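You operate a simulated robot arm through the tools that you are given. There is no shell and no other tool.

You run a simulated robot arm. Do the job below in one go: nothing can be reset, and whatever is moved stays where it is left.

JOB
Press the peg of the blue peg tray home in the peg press.
Fine: then put it in the GOOD tray; one press; leave the carriage out. Where these are worked on the way, their far stop is far enough and under half their travel is too little: press carriage.
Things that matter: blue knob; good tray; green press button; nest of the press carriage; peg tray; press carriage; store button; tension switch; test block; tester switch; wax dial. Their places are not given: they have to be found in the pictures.

It is judged by the outcome, as a careful person would: the job done as asked, and still so three seconds after it is handed in. It fails if anything else is knocked over, pushed out of place, dropped, spilled or broken.

ROBOT AND FRAMES
A 7-joint arm with a fingered hand, fixed in place. Base frame: the origin is at the foot of the arm, x ahead of it, y to its left, z up; the work surface is at about z = 0.88. Readings come in m, degrees, newtons and seconds.
With the tool pointing down near the work surface it reaches from about 0.24 to 0.68 m from the base axis. Its first joint turns from -166.0 to 166.0 degrees. Payload 4 kg.
Tool frame: the origin (TCP) lies between the finger pads and is the grasp point; the fingertips stand 0.026 m ahead of it; z points along the fingers, y is the line along which they close. Largest opening 0.156 m; the body of the gripper starts 0.073 m behind the TCP. The gripper is a hand of 4 fingers: y runs from the thumb to the fingers, the wrist lies at [0, 0, -0.239] in the tool frame, and closing takes about 1.5 s.
Orientation is told as [roll, pitch, yaw] about the base's x, y, z axes, in that order, counted from this pose: with the fingers straight down and closing along the base's y, the tool's x points along the base's -x, its y along +y and its z along -z.

CONTROLS
- The arm moves only by the tool servo_tool. Its argument "series" is text: rows parted by semicolons, each of 7 numbers parted by spaces: the gripper command, from -1 (fully open) to 1 (shut), values between in proportion, then the shift along the tool's x, y, z in m, then the turn, a rotation vector about the tool's x, y, z in degrees. In form: fingers x y z rx ry rz; .... A call has 1 to 20 rows; each row is the pose to reach, as a shift and turn from the pose commanded when the call began, along the tool's axes at that moment. A row lasts 0.2 s, in which the tool goes at most 0.05 m and 8.6 degrees; a call with a longer step from one row to the next is refused whole, and so is a gripper value outside its range. Where a pose cannot be reached the arm comes as near as it can. A force on the tool above 90 N (or 10 N above the force at the start of the call, whichever is more), or a blocked arm, ends the call early, and 0.2 s more pass. Each finger travels about 0.072 m/s and halts on what it meets, pressing with about 26 N; the grip force reading is that of the motor and also rises with nothing between the fingers. The clock runs only during rows and for 0.2 s after the last one: add rows that repeat a pose to give the fingers time. It gives the time, the measured TCP pose, the force on the tool (base axes), the opening and the grip force at its end, in the units of the frame above (readings bear some noise), with the torque about the TCP (base axes, N m) and any sound that the robot's microphone picked up.
- Cameras (640 x 400 px; columns grow to the right, rows downward): "scene" is fixed at [0.2173, -0.4982, 1.6109]; the picture's right is [0.84, -0.54, 0.00], its down [-0.42, -0.66, -0.63] and it looks along [0.34, 0.53, -0.78] (base axes); focal length 283 px, centre (320, 200). "wrist" rides on the gripper at [0.058, -0.058, -0.091] in the tool frame; the picture's right is [0.71, 0.71, 0.00], its down [-0.53, 0.53, -0.67] and it looks along [-0.47, 0.47, 0.74] (tool axes); focal length 265 px, centre (320, 200).
- snapshot(camera): a new picture of that camera. No time passes.
- hand_shape(shape): the hand has 4 fingers and takes this shape, open, in about a second: jaw (thumb against the fingers, like two jaws); tri (thumb and two fingers); tip (a fingertip pinch); poke (one finger out to press); point (the index stretched); flat (the hand flat); cup (the hand cupped); fist (a fist). The gripper value then closes the fingers along that shape, each until it touches; the sizes above hold for jaw. It gives what a move gives, with no picture.
- probe_pixels(camera, pixels): for up to 12 pixels [column, row] of the newest picture of that camera ("zoom" is the newest enlarged one), the place [x, y, z] in the base frame of the surface seen there, good to about 0.002 m. No time passes.
- enlarge(camera, box): a new picture of the part [left, top, right, bottom] of that camera's present view, enlarged. No time passes.
- hand_in(): hands the job in; it is judged then, once.

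Open the gripper and draw the arm clear of the work before you hand the job in, unless the task says otherwise.

The tools are called as a command line: name --argument value ..., lists and objects as JSON in quotes. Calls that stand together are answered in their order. servo_tool: Moves the arm, as the interface text tells. Its arguments: {"type":"object","properties":{"series":{"type":"string"}},"required":["series"]} The other tools are called the same way: hand_shape (shape) gives the hand a shape; snapshot (camera) takes a picture; probe_pixels (camera, pixels) gives the place of the surface under pixels of a picture; enlarge (camera, box) takes an enlarged picture of a part of a camera's view; hand_in () hands the job in.

At the start:

```text
clock: 0.0
tcp_pos: [0.3785, 0.1581, 1.237]
orientation: [0.2, -0.1, 0.0]
ft_force: [0.1, 0.4, 0.1]
wrist_torque: [-0.01, 0.0, 0.02]
opening: 0.1555
finger_force: 0.1
shape: jaw
```

scene: 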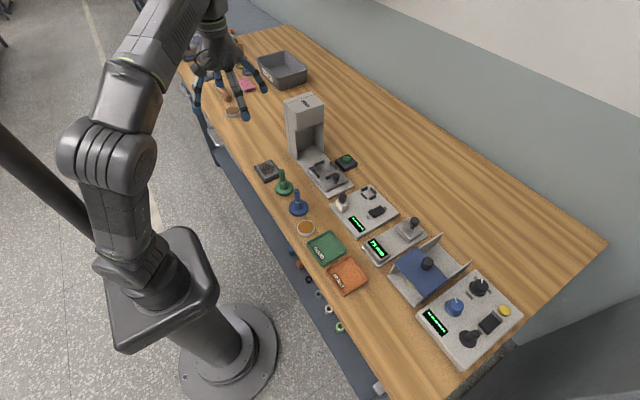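
wrist: 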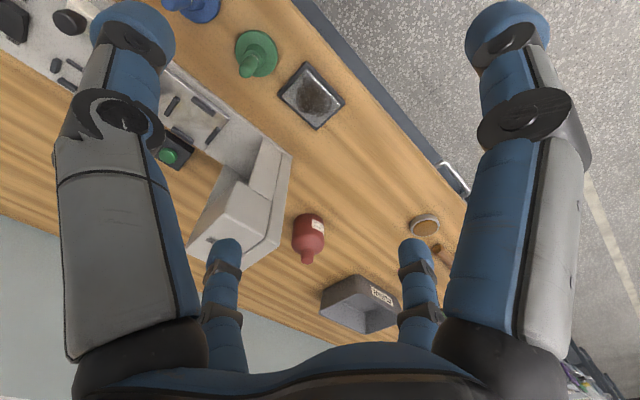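

The scene picture shows the press at about (305,125), its carriage at (328,175), pegs at (283,183) green and (298,205) blue, and trays at (325,248). I'll enlarge these parts to see details.

enlarge --camera "scene" --box '[230, 80, 390, 220]'

enlarge --camera "scene" --box '[280, 160, 440, 300]'

enlarge --camera "scene" --box '[380, 230, 540, 370]'

```text
2.86 times, centred on (310, 150) of scene
```

zoom: 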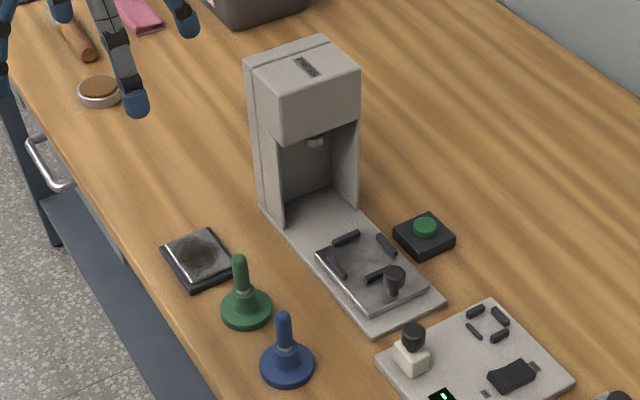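

```text
2.86 times, centred on (360, 230) of scene
```

zoom: 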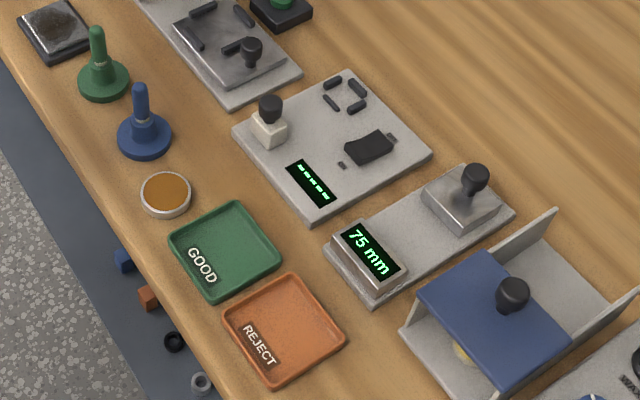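

```text
2.86 times, centred on (460, 300) of scene
```

zoom: 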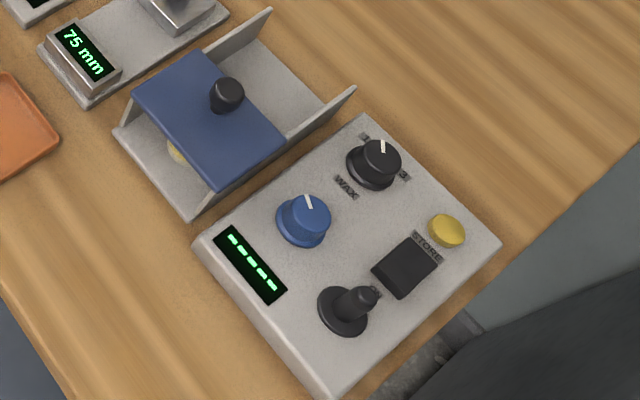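

The pegs at (283,183) and (298,205) look like round bases with an upright peg; I want to see the rest of the bench, including the far end near (220,80) and the things in the wrist view.

enlarge --camera "scene" --box '[170, 20, 330, 120]'

enlarge --camera "scene" --box '[250, 150, 330, 220]'

enlarge --camera "wrist" --box '[140, 0, 460, 200]'

enlarge --camera "scene" --box '[270, 240, 370, 340]'

```text
4.00 times, centred on (250, 70) of scene
```

zoom: 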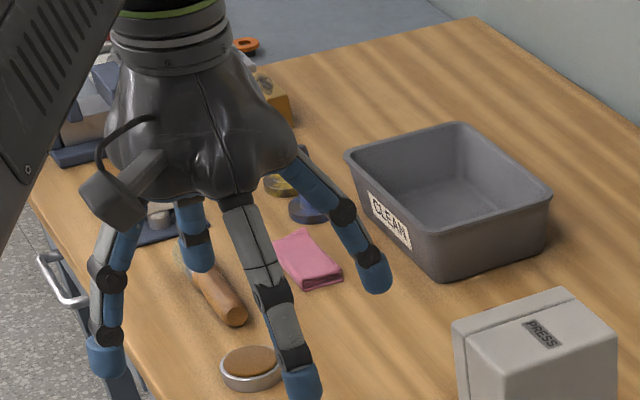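

```text
5.71 times, centred on (290, 185) of scene
```

zoom: 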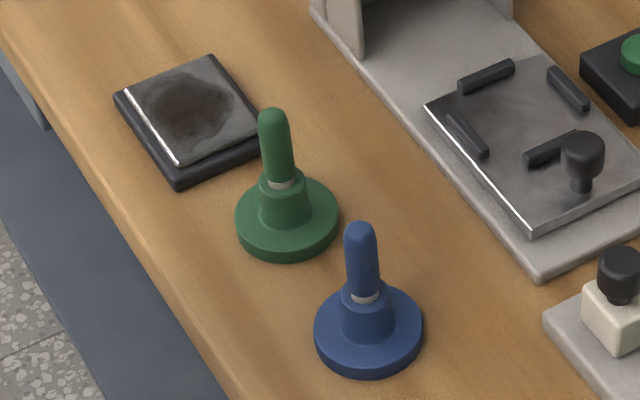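

```text
2.00 times, centred on (300, 100) of wrist
```

zoom: 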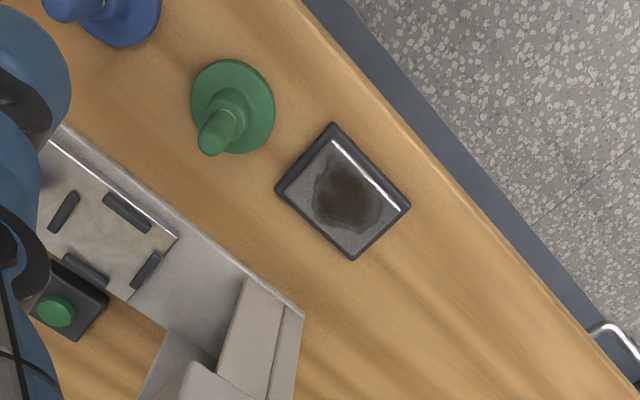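

```text
4.00 times, centred on (320, 290) of scene
```

zoom: 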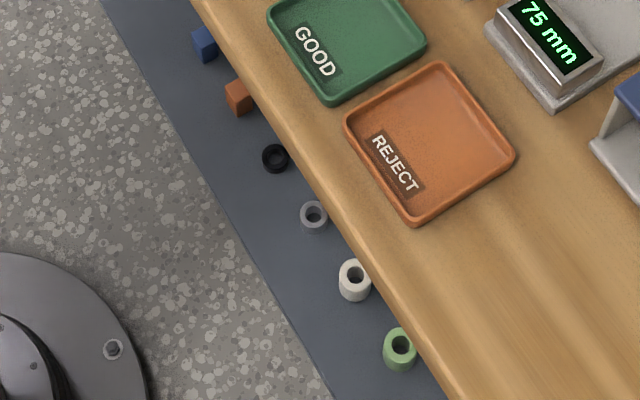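

Two candidate objects (green at (283,183), blue at (298,205)) have a round base with a peg. I'll measure those, the nest, and the trays by probing the scene picture.

snapshot --camera "scene"

enlarge --camera "scene" --box '[270, 140, 370, 220]'

```text
taken
```

scene: 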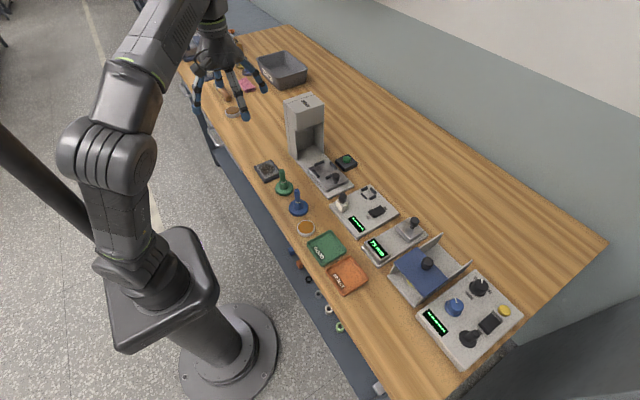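

```text
5.00 times, centred on (320, 180) of scene
```

zoom: 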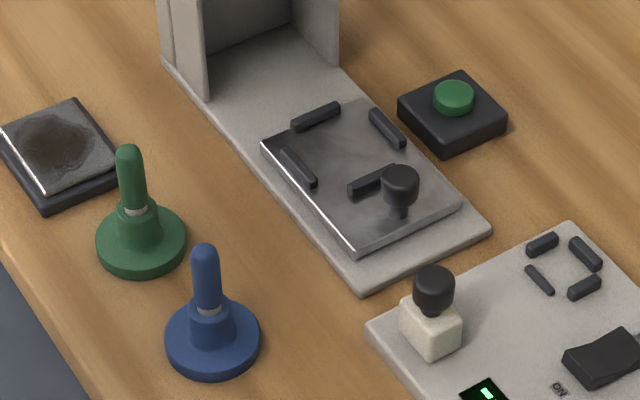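

I'll probe the blue object and nest in this zoomed picture: peg top (204,247), base edges, nest bars (316,117), (387,127), (299,167), (372,182), and the carriage knob (401,172).

probe_pixels --camera "zoom" --pixels '[[204, 248], [207, 300], [169, 336], [257, 336], [212, 360], [316, 113], [387, 124], [298, 163], [372, 180], [401, 172], [454, 95], [335, 150]]'

probe_pixels --camera "zoom" --pixels '[[264, 149], [357, 246], [459, 203], [360, 285], [490, 232], [167, 65], [210, 100], [128, 150], [99, 240], [185, 240], [140, 260], [250, 70]]'

probe_pixels --camera "scene" --pixels '[[325, 248], [309, 245], [327, 267], [345, 251], [328, 233], [303, 100], [306, 229], [314, 226], [347, 276], [290, 100], [323, 105], [302, 140]]'

```text
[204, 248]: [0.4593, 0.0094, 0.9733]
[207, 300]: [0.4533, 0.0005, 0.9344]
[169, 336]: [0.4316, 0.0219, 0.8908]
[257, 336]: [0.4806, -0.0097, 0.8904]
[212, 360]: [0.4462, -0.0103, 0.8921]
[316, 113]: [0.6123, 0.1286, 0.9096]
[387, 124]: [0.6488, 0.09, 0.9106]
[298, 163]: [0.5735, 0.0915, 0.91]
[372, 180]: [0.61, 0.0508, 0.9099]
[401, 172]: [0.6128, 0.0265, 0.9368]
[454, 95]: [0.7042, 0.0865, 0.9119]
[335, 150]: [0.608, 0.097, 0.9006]
```

```text
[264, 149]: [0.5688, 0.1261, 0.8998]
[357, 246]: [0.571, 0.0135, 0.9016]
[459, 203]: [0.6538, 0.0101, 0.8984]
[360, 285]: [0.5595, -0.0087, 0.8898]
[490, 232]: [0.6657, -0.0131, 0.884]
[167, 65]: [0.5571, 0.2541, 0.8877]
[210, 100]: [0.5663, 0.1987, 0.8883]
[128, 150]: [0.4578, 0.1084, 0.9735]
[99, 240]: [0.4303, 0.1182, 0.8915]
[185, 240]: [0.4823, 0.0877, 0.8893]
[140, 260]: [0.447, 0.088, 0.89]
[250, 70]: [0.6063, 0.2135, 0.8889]
```

```text
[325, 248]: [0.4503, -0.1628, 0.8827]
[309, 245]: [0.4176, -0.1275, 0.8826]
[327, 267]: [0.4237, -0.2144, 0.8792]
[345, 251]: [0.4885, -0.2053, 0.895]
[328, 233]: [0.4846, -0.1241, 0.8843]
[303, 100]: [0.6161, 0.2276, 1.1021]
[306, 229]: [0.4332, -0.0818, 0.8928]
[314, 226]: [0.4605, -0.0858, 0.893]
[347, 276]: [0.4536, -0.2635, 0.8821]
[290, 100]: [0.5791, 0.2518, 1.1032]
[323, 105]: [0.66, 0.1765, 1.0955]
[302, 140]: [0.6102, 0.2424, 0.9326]
```

The blue object's base is a ~0.058 m disc centred near (0.456, 0.003), which suits the nest centred near (0.611, 0.09) with bars ~0.076 apart. Before committing, I'll move the arm to the left at height to view the hidden far end of the bench, in case another peg tray is there.

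servo_tool --series "-1 0.005 0.04 0 0 0 0; -1 0.01 0.08 0 0 0 0; -1 0.015 0.12 0 0 0 0; -1 0.02 0.16 0 0 0 0; -1 0.025 0.20 0 0 0 0; -1 0.03 0.22 0 0 0 0; -1 0.03 0.22 0 0 0 0"

snapshot --camera "wrist"

snapshot --camera "scene"

```text
clock: 1.6
tcp_pos: [0.3201, 0.2847, 1.2298]
orientation: [0.0, -0.1, 0.0]
ft_force: [-0.5, 0.9, -0.5]
wrist_torque: [0.03, -0.06, 0.01]
opening: 0.1558
finger_force: 0.0
shape: jaw
out of reach, approached as far as the arm can: row 3, 4, 5, 6, 7
```

```text
taken
```

wrist: 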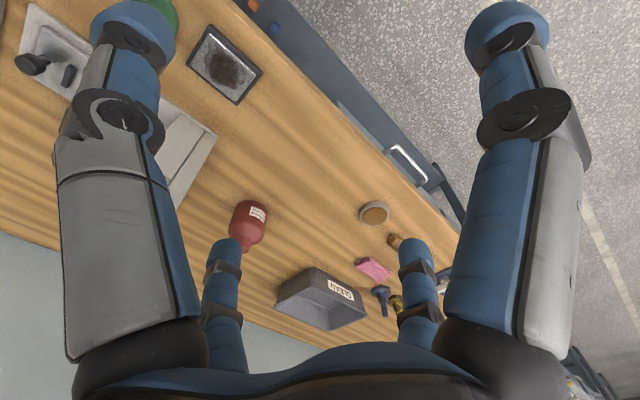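

```text
taken
```

scene: 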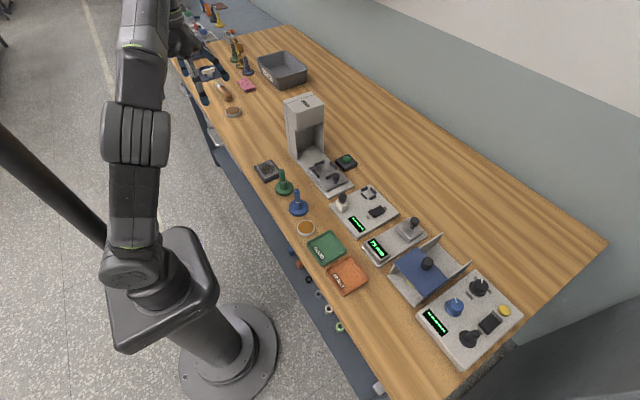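

The arm reached its limit at this height, but the far end is now uncovered at (240,60). I'll enlarge there in both pictures.

enlarge --camera "scene" --box '[180, 0, 300, 110]'

enlarge --camera "wrist" --box '[340, 190, 460, 330]'

```text
3.64 times, centred on (240, 55) of scene
```

zoom: 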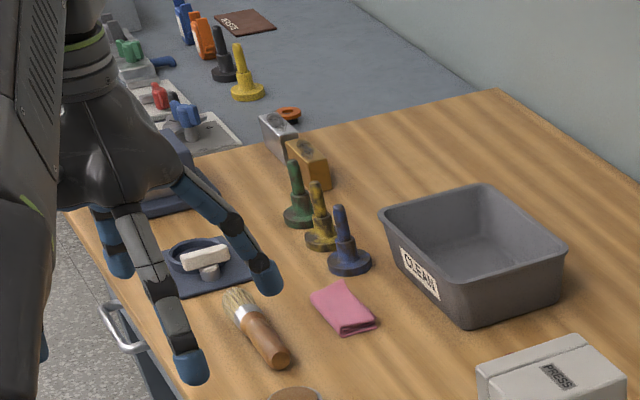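

```text
2.86 times, centred on (400, 260) of wrist
```

zoom: 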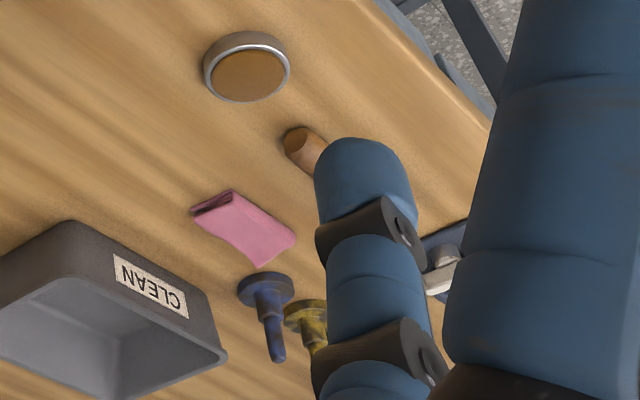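

Another set of pegged things (green, yellow, blue) stands at the far end near zoom (297,195), (320,220), (348,245). I'll probe them and look closer to compare with the near blue one.

enlarge --camera "scene" --box '[220, 35, 270, 85]'

probe_pixels --camera "scene" --pixels '[[246, 58], [248, 72], [243, 73], [253, 73], [239, 52], [240, 66], [232, 46], [266, 171], [233, 112], [247, 86]]'

enlarge --camera "scene" --box '[270, 160, 320, 220]'

```text
8.00 times, centred on (245, 60) of scene
```

zoom: 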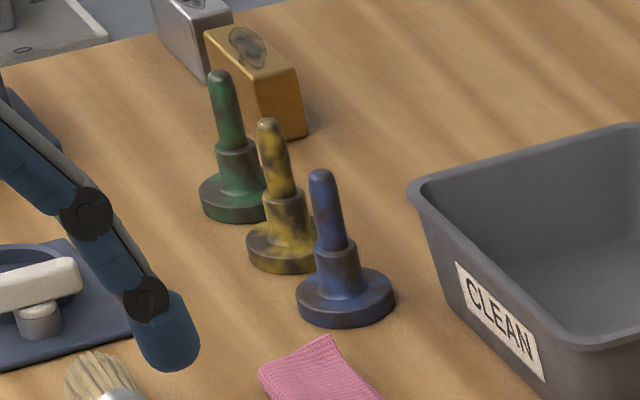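

```text
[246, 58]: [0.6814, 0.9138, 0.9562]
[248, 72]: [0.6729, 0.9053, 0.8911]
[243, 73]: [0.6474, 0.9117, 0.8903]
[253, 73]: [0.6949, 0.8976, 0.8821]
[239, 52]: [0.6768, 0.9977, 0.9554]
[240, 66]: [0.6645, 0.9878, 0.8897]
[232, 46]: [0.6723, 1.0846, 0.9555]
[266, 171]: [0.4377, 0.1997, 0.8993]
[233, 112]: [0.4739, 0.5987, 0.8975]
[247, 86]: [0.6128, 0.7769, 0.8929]
```

```text
6.67 times, centred on (295, 190) of scene
```

zoom: 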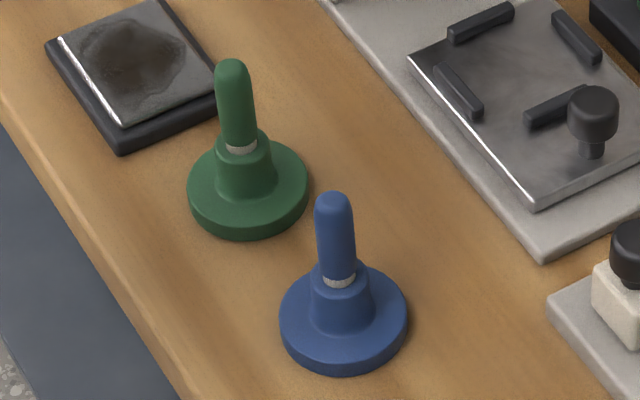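

The near blue one shows a bare silver shank between hub and peg (not yet home), while the far ones are out of reach and soiled, so the near blue object at (298,205) is the peg tray. I'll move back right to look at it closely with the wrist camera.

servo_tool --series "-1 0 -0.04 0.01 0 0 0; -1 0 -0.08 0.02 0 0 0; -1 0 -0.12 0.03 0 0 0; -1 0 -0.16 0.04 0 0 0; -1 0 -0.20 0.05 0 0 0; -1 0 -0.24 0.06 0 0 0; -1 0 -0.28 0.07 0 0 0; -1 0 -0.32 0.08 0 0 0; -1 0 -0.36 0.09 0 0 0; -1 0 -0.36 0.09 0 0 0"

snapshot --camera "wrist"

```text
clock: 3.8
tcp_pos: [0.3204, -0.0747, 1.1397]
orientation: [0.1, -0.2, 0.0]
ft_force: [0.2, 0.9, 0.0]
wrist_torque: [-0.01, -0.02, 0.02]
opening: 0.1558
finger_force: 0.1
shape: jaw
```

```text
taken
```

wrist: 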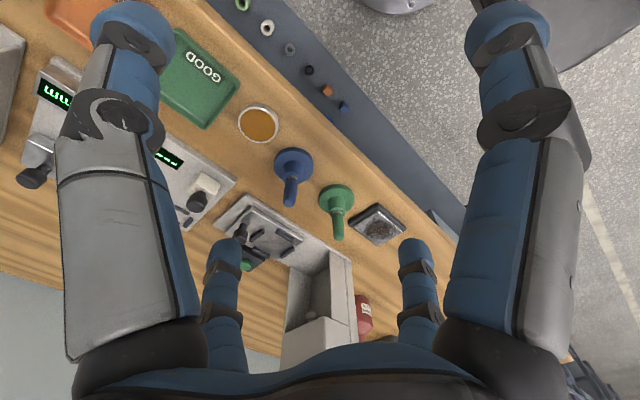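

The blue tray is at (292,175) in the wrist picture and the press carriage at (258,240). I'll enlarge both and probe them.

enlarge --camera "wrist" --box '[220, 130, 360, 280]'

probe_pixels --camera "wrist" --pixels '[[293, 149], [293, 165], [274, 166], [313, 166], [292, 185], [291, 205], [293, 158], [260, 240], [247, 267], [312, 290]]'

```text
2.67 times, centred on (290, 205) of wrist
```

zoom: 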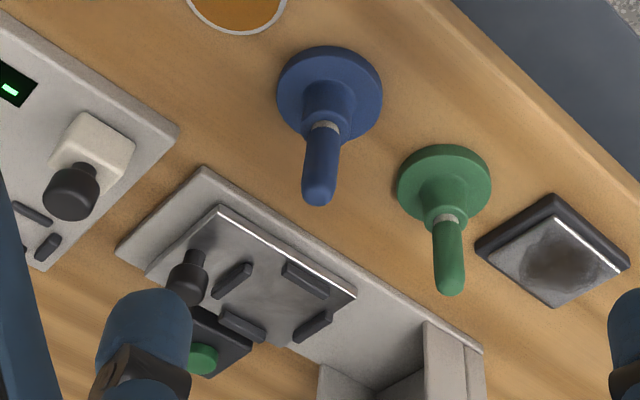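

```text
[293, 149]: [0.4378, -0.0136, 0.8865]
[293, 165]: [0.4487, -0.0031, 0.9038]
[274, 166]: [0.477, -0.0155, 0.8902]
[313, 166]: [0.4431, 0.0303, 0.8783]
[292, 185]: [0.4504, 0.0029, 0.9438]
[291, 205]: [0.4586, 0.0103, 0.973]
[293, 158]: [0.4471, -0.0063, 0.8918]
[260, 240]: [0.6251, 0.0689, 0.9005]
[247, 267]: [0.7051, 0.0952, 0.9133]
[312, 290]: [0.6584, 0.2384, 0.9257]
```

I'll probe the hub, silver shank and peg on the blue tray in the zoomed picture, plus nest bars and the carriage's knob.

probe_pixels --camera "zoom" --pixels '[[325, 127], [322, 112], [308, 115], [338, 115], [324, 138], [313, 160], [334, 165], [320, 180], [318, 196], [324, 90], [303, 130], [345, 130]]'

probe_pixels --camera "zoom" --pixels '[[233, 278], [305, 278], [242, 325], [313, 326], [189, 290], [190, 260], [203, 360], [275, 290], [222, 208], [353, 293], [148, 270], [290, 345]]'

```text
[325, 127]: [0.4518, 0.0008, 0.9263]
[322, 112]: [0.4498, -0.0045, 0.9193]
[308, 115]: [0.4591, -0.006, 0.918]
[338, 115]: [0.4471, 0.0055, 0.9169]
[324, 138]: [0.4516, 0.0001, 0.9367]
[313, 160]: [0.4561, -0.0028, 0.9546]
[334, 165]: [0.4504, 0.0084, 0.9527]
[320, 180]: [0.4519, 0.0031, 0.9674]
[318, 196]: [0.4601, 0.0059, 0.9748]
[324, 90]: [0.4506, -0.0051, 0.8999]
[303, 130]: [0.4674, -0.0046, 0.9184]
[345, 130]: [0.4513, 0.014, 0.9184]
```

```text
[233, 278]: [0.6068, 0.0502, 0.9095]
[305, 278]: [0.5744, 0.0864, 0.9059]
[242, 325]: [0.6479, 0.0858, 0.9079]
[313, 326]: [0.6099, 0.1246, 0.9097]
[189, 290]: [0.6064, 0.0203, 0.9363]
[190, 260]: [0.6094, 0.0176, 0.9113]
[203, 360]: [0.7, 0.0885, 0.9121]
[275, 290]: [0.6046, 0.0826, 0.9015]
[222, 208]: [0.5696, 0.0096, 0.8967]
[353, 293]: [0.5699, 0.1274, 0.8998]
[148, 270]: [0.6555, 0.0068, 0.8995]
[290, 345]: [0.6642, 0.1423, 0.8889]
```

Hub spans z≈0.893–0.919 (radius ≈0.0125) centred near (0.458, 0.006), with the peg top at 0.975. Before going in, I'll test how the fingers close in free air by commanding a partial close here.

servo_tool --series "0 0 0 0 0 0 0; 0 0 0 0 0 0 0; 0 0 0 0 0 0 0; 0 0 0 0 0 0 0; 0 0 0 0 0 0 0"

snapshot --camera "wrist"

enlarge --camera "scene" --box '[180, 80, 380, 240]'

```text
clock: 5.0
tcp_pos: [0.3211, -0.0748, 1.1395]
orientation: [0.2, -0.1, 0.0]
ft_force: [-0.8, -1.0, -0.3]
wrist_torque: [0.04, 0.01, 0.0]
opening: 0.0786
finger_force: 0.0
shape: jaw
```

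```text
taken
```

wrist: 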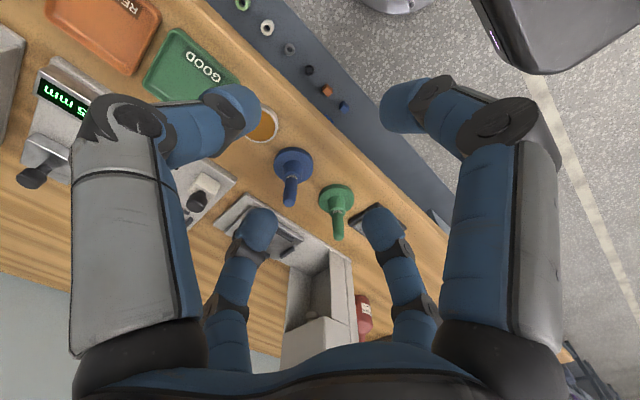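

```text
2.50 times, centred on (280, 160) of scene
```

zoom: 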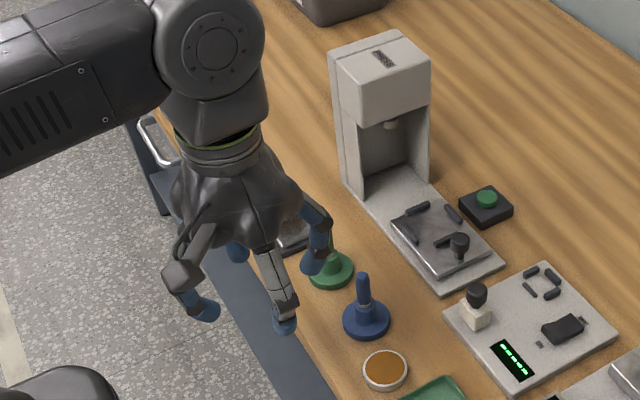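

The hand closes four fingers radially (±x and ±y), so a 45° yaw will place fingers on the diagonals, clear of the green tray and the nest bars. Now I'll check the press head's clearance by probing its front and ram in the scene picture.

enlarge --camera "scene" --box '[270, 80, 370, 180]'

```text
4.00 times, centred on (320, 130) of scene
```

zoom: 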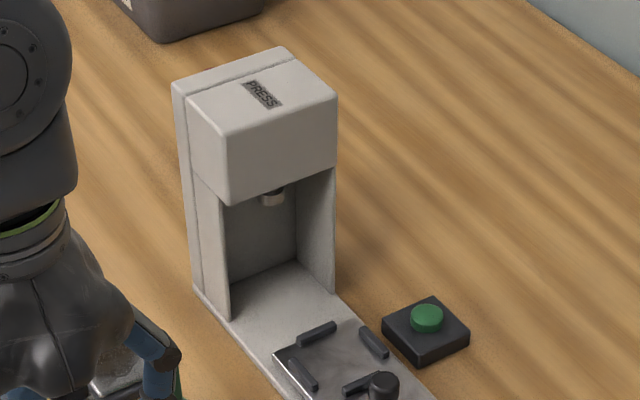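

I'll probe the head front corners, the ram at (273,197), side wall edges, and the base plate in this zoom.

probe_pixels --camera "zoom" --pixels '[[229, 138], [334, 100], [232, 198], [334, 166], [280, 150], [272, 200], [264, 200], [284, 200], [226, 310], [334, 285], [268, 230], [196, 285]]'

probe_pixels --camera "zoom" --pixels '[[210, 250], [320, 230], [260, 80], [180, 88], [280, 52], [427, 315], [385, 325], [465, 335], [430, 300], [425, 360], [296, 260], [250, 290]]'

```text
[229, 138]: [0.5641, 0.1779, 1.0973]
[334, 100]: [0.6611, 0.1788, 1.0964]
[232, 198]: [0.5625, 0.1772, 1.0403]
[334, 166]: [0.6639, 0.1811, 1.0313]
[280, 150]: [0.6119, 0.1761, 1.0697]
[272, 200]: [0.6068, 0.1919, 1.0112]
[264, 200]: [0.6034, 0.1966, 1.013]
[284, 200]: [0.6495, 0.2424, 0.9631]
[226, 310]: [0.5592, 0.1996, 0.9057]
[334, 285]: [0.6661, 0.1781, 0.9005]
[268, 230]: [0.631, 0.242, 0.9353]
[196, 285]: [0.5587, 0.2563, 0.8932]
```

```text
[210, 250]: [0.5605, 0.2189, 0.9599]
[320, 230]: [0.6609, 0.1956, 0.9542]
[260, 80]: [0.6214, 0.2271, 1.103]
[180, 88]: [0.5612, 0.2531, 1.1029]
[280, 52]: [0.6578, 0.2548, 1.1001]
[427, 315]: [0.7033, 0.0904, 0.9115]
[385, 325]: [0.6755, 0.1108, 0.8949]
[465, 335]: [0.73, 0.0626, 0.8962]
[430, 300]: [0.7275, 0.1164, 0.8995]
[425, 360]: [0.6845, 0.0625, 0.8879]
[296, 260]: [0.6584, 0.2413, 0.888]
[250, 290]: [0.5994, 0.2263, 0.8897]
```

The press head's front face is at y≈0.177 (bottom z≈1.035), the ram at about (0.61, 0.20, 1.01). I'll probe the fingertips in the last wrist picture to learn where they stand relative to the TCP.

probe_pixels --camera "wrist" --pixels '[[240, 105], [262, 225], [380, 225], [395, 105], [255, 115], [262, 215], [95, 125], [510, 125]]'

```text
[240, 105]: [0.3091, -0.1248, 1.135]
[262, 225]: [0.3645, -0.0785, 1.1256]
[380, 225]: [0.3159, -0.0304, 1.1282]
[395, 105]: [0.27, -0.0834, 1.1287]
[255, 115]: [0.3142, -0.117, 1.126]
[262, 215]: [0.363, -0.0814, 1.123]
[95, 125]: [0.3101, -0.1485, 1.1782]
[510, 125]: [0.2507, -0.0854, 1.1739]
```

I'll move above the blue tray (TCP ≈ (0.458, 0.0065, 1.06)) while yawing +45° so the fingers lie on the diagonals, keeping the fingers half open.

servo_tool --series "0 -0.0228 0.01355 0.0133 0 0 -7.5; 0 -0.0456 0.0271 0.0266 0 0 -15; 0 -0.0684 0.0407 0.04 0 0 -22.5; 0 -0.0912 0.0542 0.0533 0 0 -30; 0 -0.114 0.0678 0.0667 0 0 -37.5; 0 -0.137 0.0813 0.08 0 0 -45; 0 -0.137 0.0813 0.08 0 0 -45; 0 -0.137 0.0813 0.08 0 0 -45"

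snapshot --camera "wrist"

snapshot --camera "scene"

```text
clock: 6.8
tcp_pos: [0.4585, 0.0064, 1.0585]
orientation: [-0.1, -0.1, 45.0]
ft_force: [1.3, -0.7, -0.5]
wrist_torque: [-0.03, -0.03, 0.01]
opening: 0.0783
finger_force: 0.1
shape: jaw
```

```text
taken
```

wrist: 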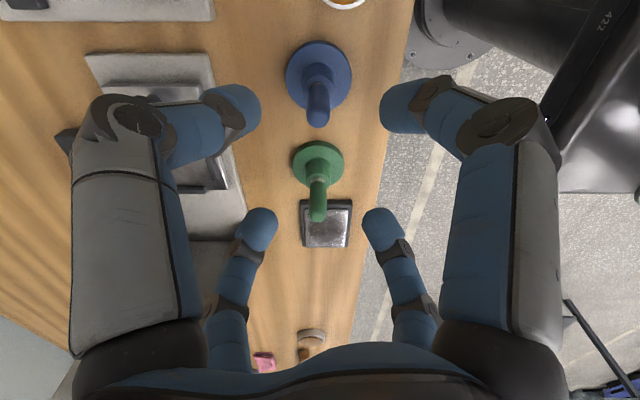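

```text
taken
```

scene: 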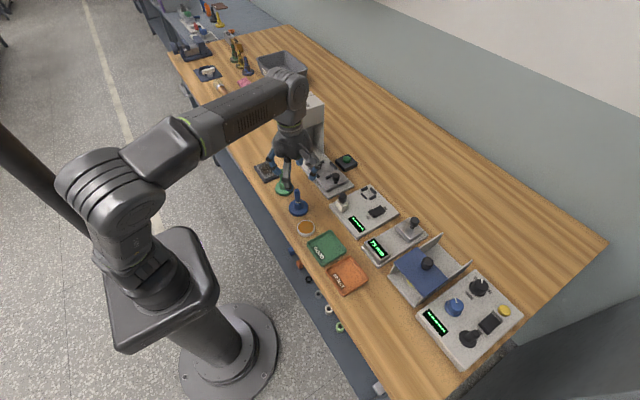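

The blue tray is centred in the wrist picture at (318,80). I'll probe its disc edges and peg for a more exact centre.

enlarge --camera "wrist" --box '[270, 30, 370, 140]'

```text
3.64 times, centred on (320, 85) of wrist
```

zoom: 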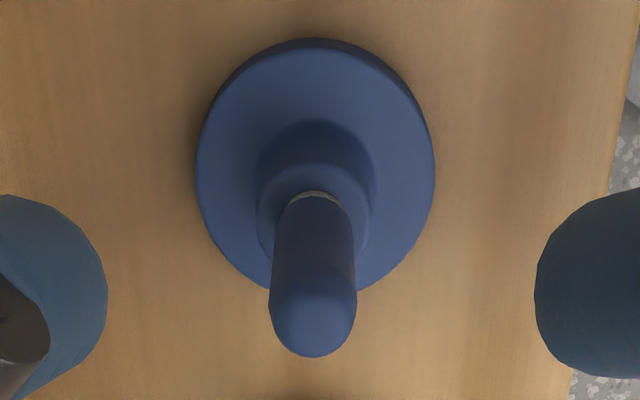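

probe_pixels --camera "zoom" --pixels '[[201, 168], [430, 168], [315, 55], [318, 120], [264, 215], [365, 215], [313, 345], [313, 310], [280, 300], [346, 300], [318, 193], [315, 90]]'

```text
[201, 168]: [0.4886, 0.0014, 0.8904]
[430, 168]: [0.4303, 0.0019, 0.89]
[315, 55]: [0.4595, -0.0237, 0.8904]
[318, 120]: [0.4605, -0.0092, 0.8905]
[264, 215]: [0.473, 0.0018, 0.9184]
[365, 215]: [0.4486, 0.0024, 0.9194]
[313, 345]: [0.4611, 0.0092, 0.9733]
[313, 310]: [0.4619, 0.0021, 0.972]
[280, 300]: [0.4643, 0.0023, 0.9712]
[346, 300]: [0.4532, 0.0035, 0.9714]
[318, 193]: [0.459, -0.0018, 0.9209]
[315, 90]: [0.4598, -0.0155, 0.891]
```

Centre is (0.4595, 0.006), disc top z≈0.8905, hub top ≈0.919. I'll descend to TCP z≈0.923 so the fingertips stop just above the disc, around the hub.

servo_tool --series "0 -0.0004 -0.001 0.03 0 0 0; 0 -0.0004 -0.001 0.06 0 0 0; 0 -0.0004 -0.001 0.09 0 0 0; 0 -0.0004 -0.001 0.115 0 0 0; 0 -0.0004 -0.001 0.13 0 0 0; 0 -0.0004 -0.001 0.1355 0 0 0; 0 -0.0004 -0.001 0.1355 0 0 0; 0 -0.0004 -0.001 0.1355 0 0 0"

snapshot --camera "wrist"

enlarge --camera "scene" --box '[240, 120, 360, 240]'

```text
clock: 8.6
tcp_pos: [0.4588, 0.0067, 0.9231]
orientation: [0.0, 0.0, 44.9]
ft_force: [0.0, 0.4, -0.5]
wrist_torque: [0.01, 0.01, -0.03]
opening: 0.0784
finger_force: 0.0
shape: jaw
```

```text
taken
```

wrist: 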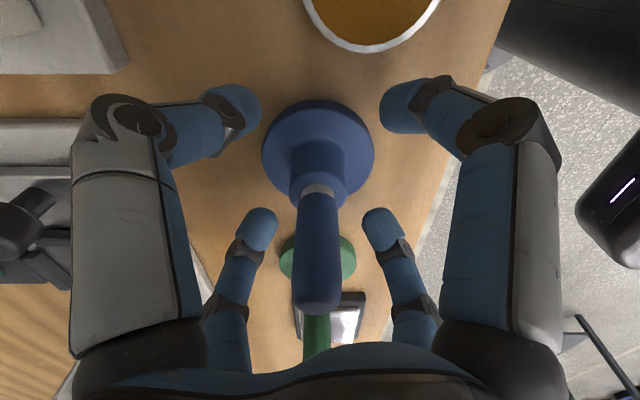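

```text
3.33 times, centred on (300, 180) of scene
```

zoom: 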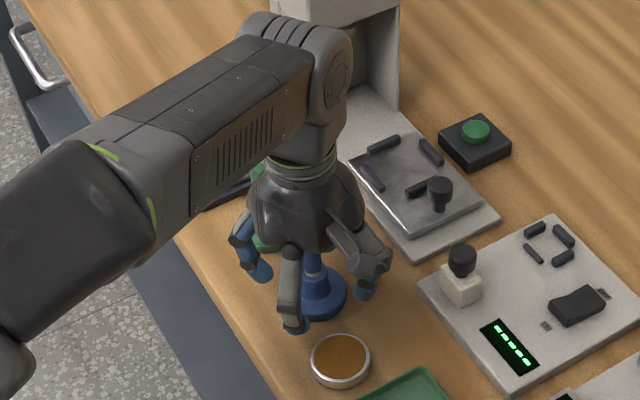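

Fingers are around the hub with no contact. I'll close them on it.

servo_tool --series "0.5 0 0 0 0 0 0; 0.7 0 0 0 0 0 0; 1 0 0 0 0 0 0; 1 0 0 0 0 0 0; 1 0 0 0 0 0 0; 1 0 0 0 0 0 0; 1 0 0 0 0 0 0"

snapshot --camera "wrist"

```text
clock: 10.2
tcp_pos: [0.4584, 0.0063, 0.9221]
orientation: [0.0, -0.2, 45.0]
ft_force: [-0.4, -0.9, 0.2]
wrist_torque: [0.01, 0.01, -0.01]
opening: 0.0221
finger_force: 26.1
shape: jaw
```

```text
taken
```

wrist: 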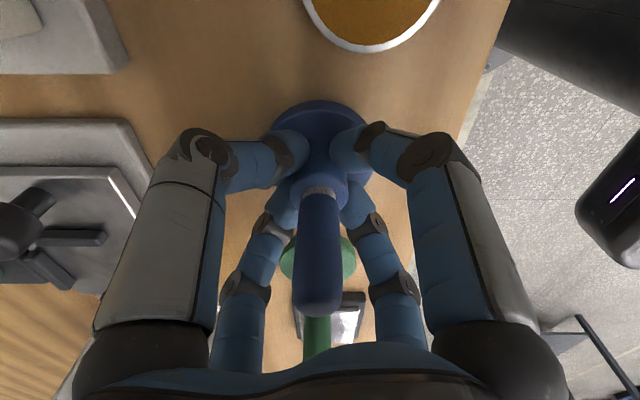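

The hub is held (opening 0.022, force 26 N). While the nest is still in clear view of the scene camera, I'll enlarge it strongly to measure its bars' inner edges.

enlarge --camera "scene" --box '[300, 148, 356, 198]'

```text
8.00 times, centred on (328, 173) of scene
```

zoom: 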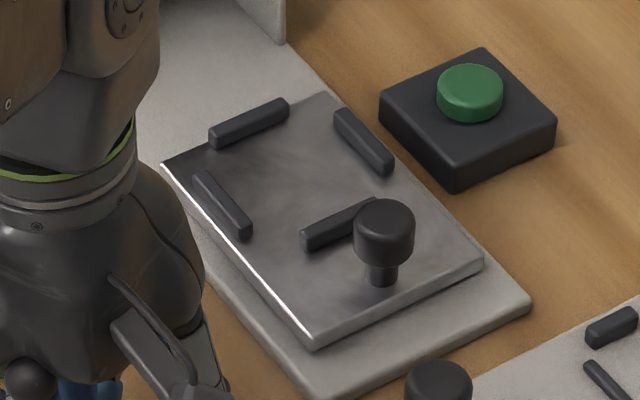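

I'll probe inner faces of the north and east bars and top edges of the south and west bars.

probe_pixels --camera "zoom" --pixels '[[250, 112], [250, 120], [250, 128], [252, 138], [366, 140], [358, 146], [352, 155], [222, 200], [228, 198], [236, 196], [338, 218], [336, 210]]'

probe_pixels --camera "zoom" --pixels '[[220, 206], [225, 203], [332, 203], [345, 225], [384, 220], [384, 205], [360, 230], [412, 230], [212, 138], [288, 103], [338, 112], [392, 170]]'

```text
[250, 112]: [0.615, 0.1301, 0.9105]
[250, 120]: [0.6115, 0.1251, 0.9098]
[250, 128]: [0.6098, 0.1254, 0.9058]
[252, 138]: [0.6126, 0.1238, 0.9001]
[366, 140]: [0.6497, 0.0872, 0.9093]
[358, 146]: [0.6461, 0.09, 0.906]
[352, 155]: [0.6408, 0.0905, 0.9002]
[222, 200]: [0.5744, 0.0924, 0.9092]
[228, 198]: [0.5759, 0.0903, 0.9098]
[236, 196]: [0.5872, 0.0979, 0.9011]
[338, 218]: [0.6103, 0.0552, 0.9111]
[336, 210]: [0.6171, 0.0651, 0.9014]
```

```text
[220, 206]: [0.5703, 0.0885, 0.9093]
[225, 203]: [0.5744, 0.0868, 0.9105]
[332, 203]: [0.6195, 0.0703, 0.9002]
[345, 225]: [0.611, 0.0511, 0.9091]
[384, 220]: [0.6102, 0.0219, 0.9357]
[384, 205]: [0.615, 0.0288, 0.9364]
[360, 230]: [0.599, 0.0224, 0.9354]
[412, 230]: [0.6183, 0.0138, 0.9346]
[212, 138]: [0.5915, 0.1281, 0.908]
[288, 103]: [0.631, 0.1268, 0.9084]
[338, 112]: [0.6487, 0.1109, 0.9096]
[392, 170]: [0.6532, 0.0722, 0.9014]
```

Nest centre ≈ (0.6113, 0.0905) with a gap ≈0.069, so about ±5 mm margin for the disc. Now I lift the tray straight up 0.1 m.

servo_tool --series "1 0 0 -0.01 0 0 0; 1 0 0 -0.03 0 0 0; 1 0 0 -0.06 0 0 0; 1 0 0 -0.09 0 0 0; 1 0 0 -0.1 0 0 0; 1 0 0 -0.1 0 0 0"

snapshot --camera "wrist"

enlarge --camera "scene" --box '[240, 120, 360, 240]'

```text
clock: 11.6
tcp_pos: [0.4593, 0.0063, 1.0239]
orientation: [0.0, -0.1, 45.0]
ft_force: [0.7, 0.7, -0.7]
wrist_torque: [-0.03, 0.01, -0.03]
opening: 0.0225
finger_force: 25.7
shape: jaw
```

```text
taken
```

wrist: 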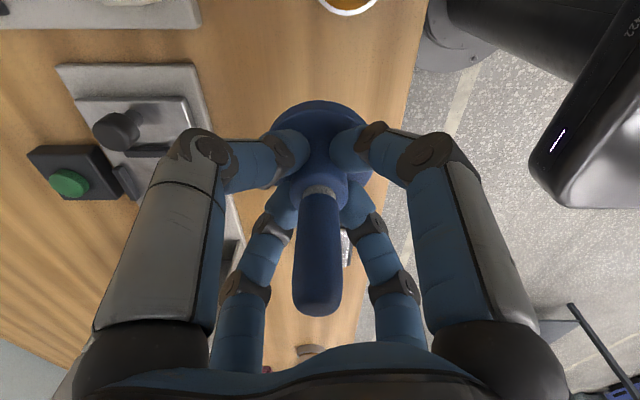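

```text
3.33 times, centred on (300, 180) of scene
```

zoom: 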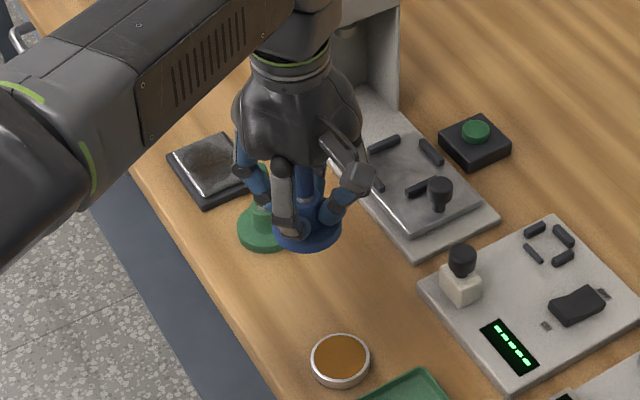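

Tray is held level and lifted. Next I carry it over the nest (base shift +0.1525, +0.0842), dropping to TCP z≈0.985 to remain within reach.

servo_tool --series "1 -0.028 -0.008 0.006 0 0 0; 1 -0.056 -0.016 0.012 0 0 0; 1 -0.084 -0.0242 0.018 0 0 0; 1 -0.112 -0.0323 0.024 0 0 0; 1 -0.14 -0.0404 0.03 0 0 0; 1 -0.158 -0.0456 0.035 0 0 0; 1 -0.1674 -0.0483 0.038 0 0 0; 1 -0.1674 -0.0483 0.038 0 0 0; 1 -0.1674 -0.0483 0.038 0 0 0"

snapshot --camera "wrist"

enlarge --camera "scene" --box '[270, 100, 390, 220]'

```text
clock: 13.6
tcp_pos: [0.6103, 0.0913, 0.9855]
orientation: [0.0, -0.1, 44.9]
ft_force: [-0.1, 0.5, -1.3]
wrist_torque: [0.0, 0.01, 0.0]
opening: 0.0222
finger_force: 26.1
shape: jaw
```

```text
taken
```

wrist: 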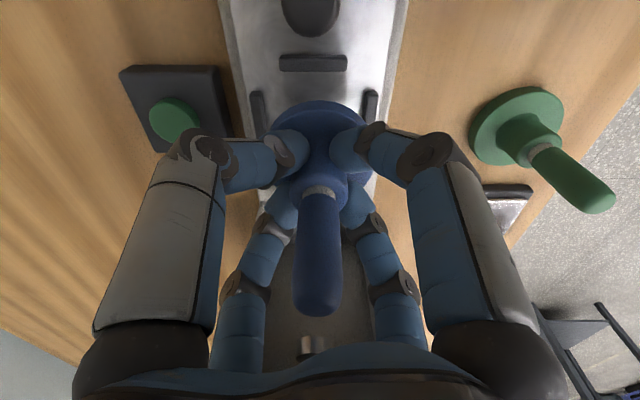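

```text
3.33 times, centred on (330, 160) of scene
```

zoom: 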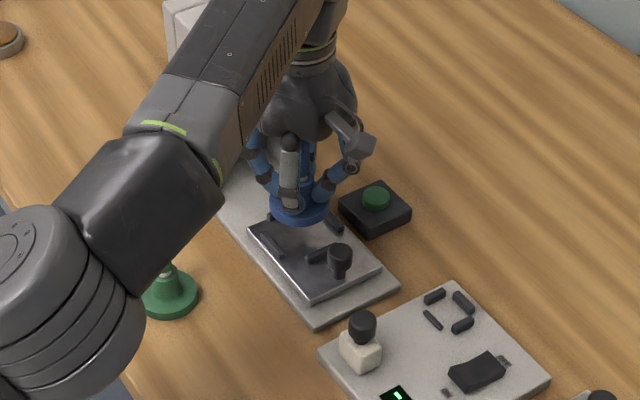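

The nest bars are visible at (313,63), (259,105) and (371,105), with the disc above at (318,120). I'll probe them for final alignment.

enlarge --camera "wrist" --box '[230, 40, 410, 150]'

probe_pixels --camera "wrist" --pixels '[[313, 60], [313, 70], [258, 110], [264, 115], [371, 110], [366, 112], [318, 104], [275, 128], [362, 128], [318, 115], [310, 345], [310, 5]]'

```text
3.56 times, centred on (320, 95) of wrist
```

zoom: 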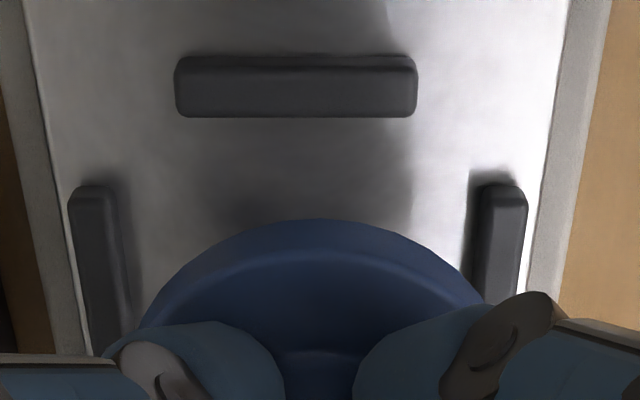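

```text
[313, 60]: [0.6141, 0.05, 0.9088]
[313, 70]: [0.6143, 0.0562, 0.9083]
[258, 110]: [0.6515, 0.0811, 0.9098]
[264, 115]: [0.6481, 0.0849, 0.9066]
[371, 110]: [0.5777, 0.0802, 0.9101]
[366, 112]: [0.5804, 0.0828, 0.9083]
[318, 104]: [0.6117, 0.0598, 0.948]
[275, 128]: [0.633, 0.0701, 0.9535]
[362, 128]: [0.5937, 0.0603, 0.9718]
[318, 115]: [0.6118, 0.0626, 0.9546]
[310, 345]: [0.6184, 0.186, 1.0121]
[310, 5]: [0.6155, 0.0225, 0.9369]
```

The nest centre is about 2.5 mm further in +x and 1 mm in +y than the held disc. I'll correct this and lower to just above the carriage surface (TCP z≈0.946).

servo_tool --series "1 -0.0025 -0.0011 0 0 0 0; 1 -0.0025 -0.0011 0.01 0 0 0; 1 -0.0025 -0.0011 0.02 0 0 0; 1 -0.0025 -0.0011 0.03 0 0 0; 1 -0.0025 -0.0011 0.036 0 0 0; 1 -0.0025 -0.0011 0.0395 0 0 0; 1 -0.0025 -0.0011 0.0395 0 0 0"

snapshot --camera "wrist"

enlarge --camera "scene" --box '[290, 130, 370, 210]'

```text
clock: 15.2
tcp_pos: [0.6136, 0.0909, 0.9463]
orientation: [-0.1, -0.1, 45.0]
ft_force: [0.5, 0.3, -0.8]
wrist_torque: [0.0, -0.03, -0.01]
opening: 0.0224
finger_force: 26.0
shape: jaw
```

```text
taken
```

wrist: 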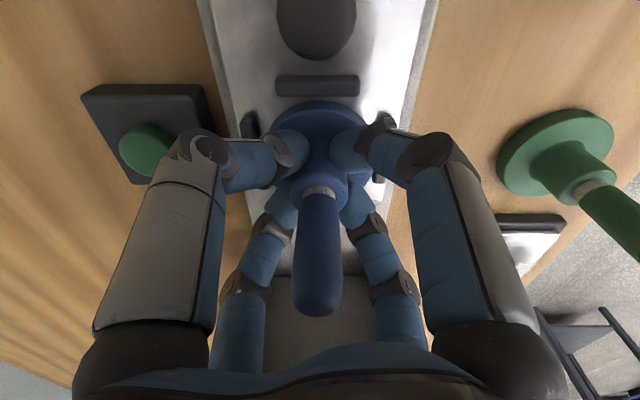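

```text
5.00 times, centred on (330, 170) of scene
```

zoom: 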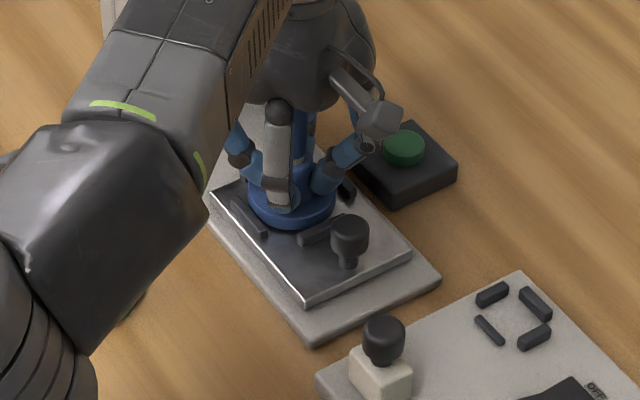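

It looks aligned in x (bar centre col ≈317). I'll enlarge to check the gap between the disc's near edge and the south bar before setting it down.

enlarge --camera "wrist" --box '[230, 60, 410, 170]'

```text
3.56 times, centred on (320, 115) of wrist
```

zoom: 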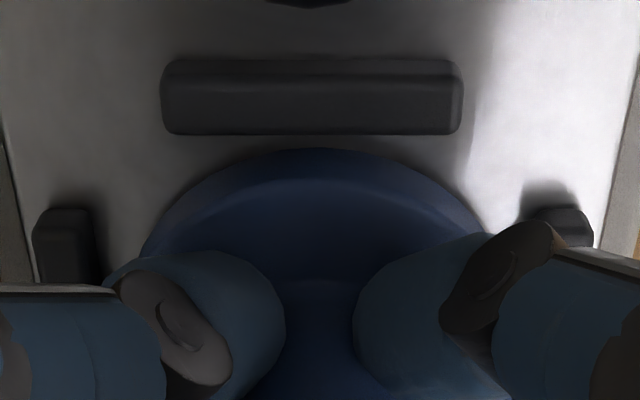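

Gaps are visible on all three sides. I'll lower the last 2–3 mm slowly until the disc touches.

servo_tool --series "1 0 0 0.001 0 0 0; 1 0 0 0.002 0 0 0; 1 0 0 0.003 0 0 0"

```text
clock: 16.0
tcp_pos: [0.6134, 0.0907, 0.9446]
orientation: [-0.2, -0.2, 45.1]
ft_force: [-1.1, -0.2, 2.8]
wrist_torque: [-0.03, -0.02, -0.04]
opening: 0.0222
finger_force: 26.0
shape: jaw
```

Contact is felt (about 3 N upward). I'll open the fingers moderately to release the tray in the nest.

servo_tool --series "0.6 0 0 0.003 0 0 0; 0.4 0 0 0.003 0 0 0; 0.2 0 0 0.003 0 0 0; 0 0 0 0.003 0 0 0; 0 0 0 0.003 0 0 0; 0 0 0 0.003 0 0 0"

snapshot --camera "wrist"

```text
clock: 17.4
tcp_pos: [0.6143, 0.0924, 0.9399]
orientation: [-0.1, 0.0, 45.0]
ft_force: [0.3, 0.3, -0.5]
wrist_torque: [0.0, 0.03, -0.02]
opening: 0.0774
finger_force: 0.1
shape: jaw
```

```text
taken
```

wrist: 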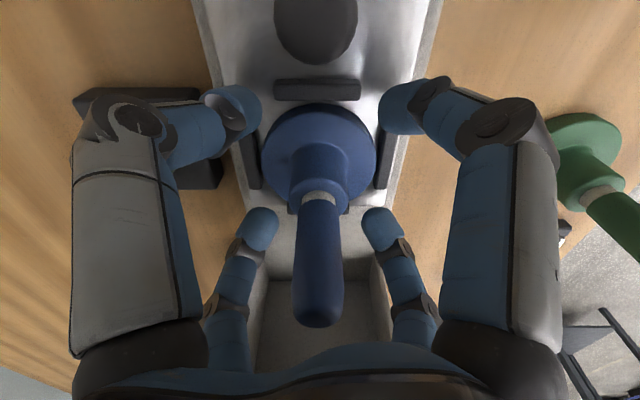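

The tray sits in the nest and the fingers are free. I'll rise straight up to z≈1.0, then withdraw toward −x (the peg passes between the diagonal fingers) while rising further.

servo_tool --series "0 0 0 -0.02 0 0 0; 0 0 0 -0.045 0 0 0; 0 0 0 -0.065 0 0 0; 0 0.014 0.014 -0.07 0 0 0; 0 0.035 0.035 -0.08 0 0 0; 0 0.06 0.06 -0.09 0 0 0; 0 0.085 0.085 -0.1 0 0 0; 0 0.11 0.11 -0.11 0 0 0; 0 0.11 0.11 -0.11 0 0 0"

snapshot --camera "scene"

snapshot --camera "wrist"

```text
clock: 19.4
tcp_pos: [0.4571, 0.0908, 1.0499]
orientation: [-0.1, -0.1, 45.1]
ft_force: [-0.2, 0.2, -0.3]
wrist_torque: [0.01, 0.0, -0.01]
opening: 0.0775
finger_force: 0.0
shape: jaw
```

```text
taken
```

scene: 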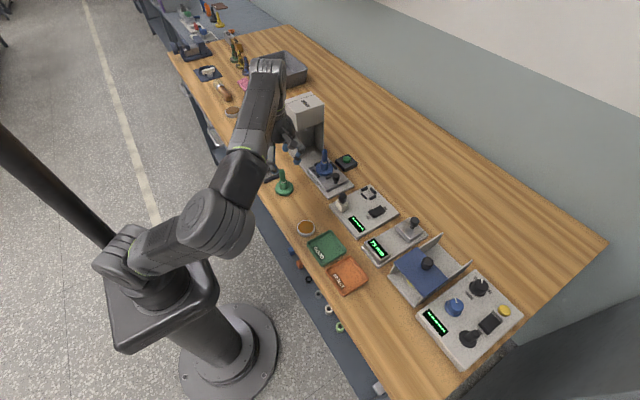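

```text
taken
```

wrist: 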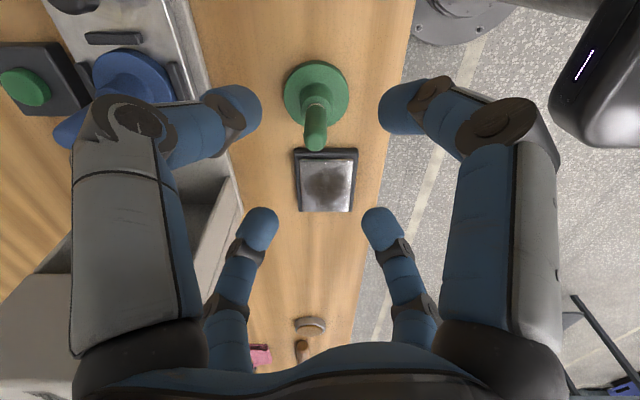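

The hand is clear. I'll check the tray in the nest by enlarging the scene there.

enlarge --camera "scene" --box '[290, 130, 370, 210]'

hand_shape --shape "poke"

snapshot --camera "wrist"

```text
5.00 times, centred on (330, 170) of scene
```

zoom: 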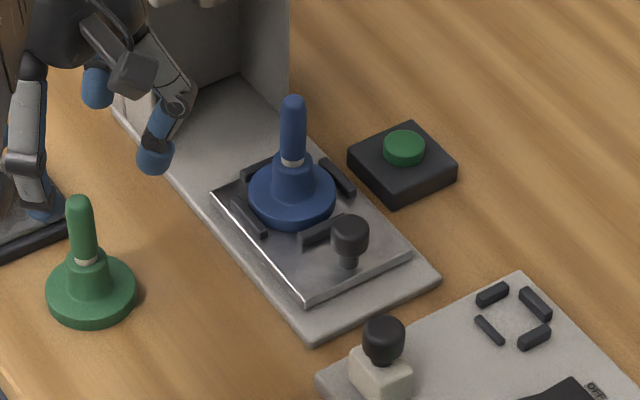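

```text
clock: 20.3
tcp_pos: [0.4577, 0.0907, 1.0503]
orientation: [0.0, -0.2, 45.0]
ft_force: [-0.5, -0.3, 0.7]
wrist_torque: [-0.02, 0.0, 0.01]
opening: 0.0
finger_force: 0.1
shape: poke
```

```text
taken
```

wrist: 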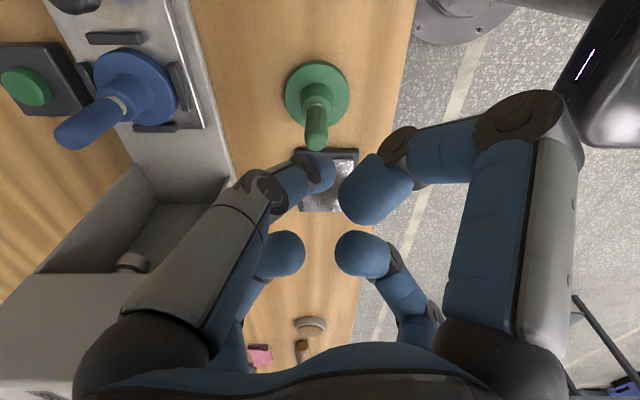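

The tray sits well inside the nest bars. Now in poke shape, I'll probe the four fingertips at (322,172), (370,195), (275,255), (360,255) to find which is extended.

probe_pixels --camera "wrist" --pixels '[[318, 175], [325, 168], [365, 200], [375, 180], [275, 255], [290, 245], [362, 255], [345, 245], [395, 145], [265, 190]]'

enlarge --camera "scene" --box '[240, 100, 330, 190]'

```text
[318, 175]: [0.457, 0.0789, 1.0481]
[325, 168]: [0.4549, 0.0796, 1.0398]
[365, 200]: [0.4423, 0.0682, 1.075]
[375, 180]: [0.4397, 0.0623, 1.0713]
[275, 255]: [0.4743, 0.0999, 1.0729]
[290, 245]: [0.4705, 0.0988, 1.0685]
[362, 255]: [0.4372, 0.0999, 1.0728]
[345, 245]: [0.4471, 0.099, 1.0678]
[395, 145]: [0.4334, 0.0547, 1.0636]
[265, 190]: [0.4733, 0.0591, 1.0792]
```

```text
4.44 times, centred on (285, 145) of scene
```

zoom: 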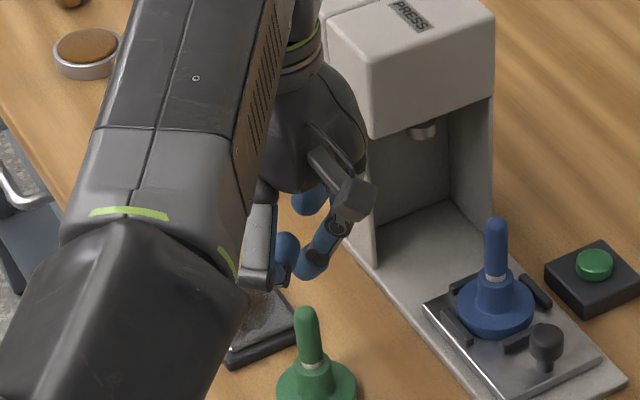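

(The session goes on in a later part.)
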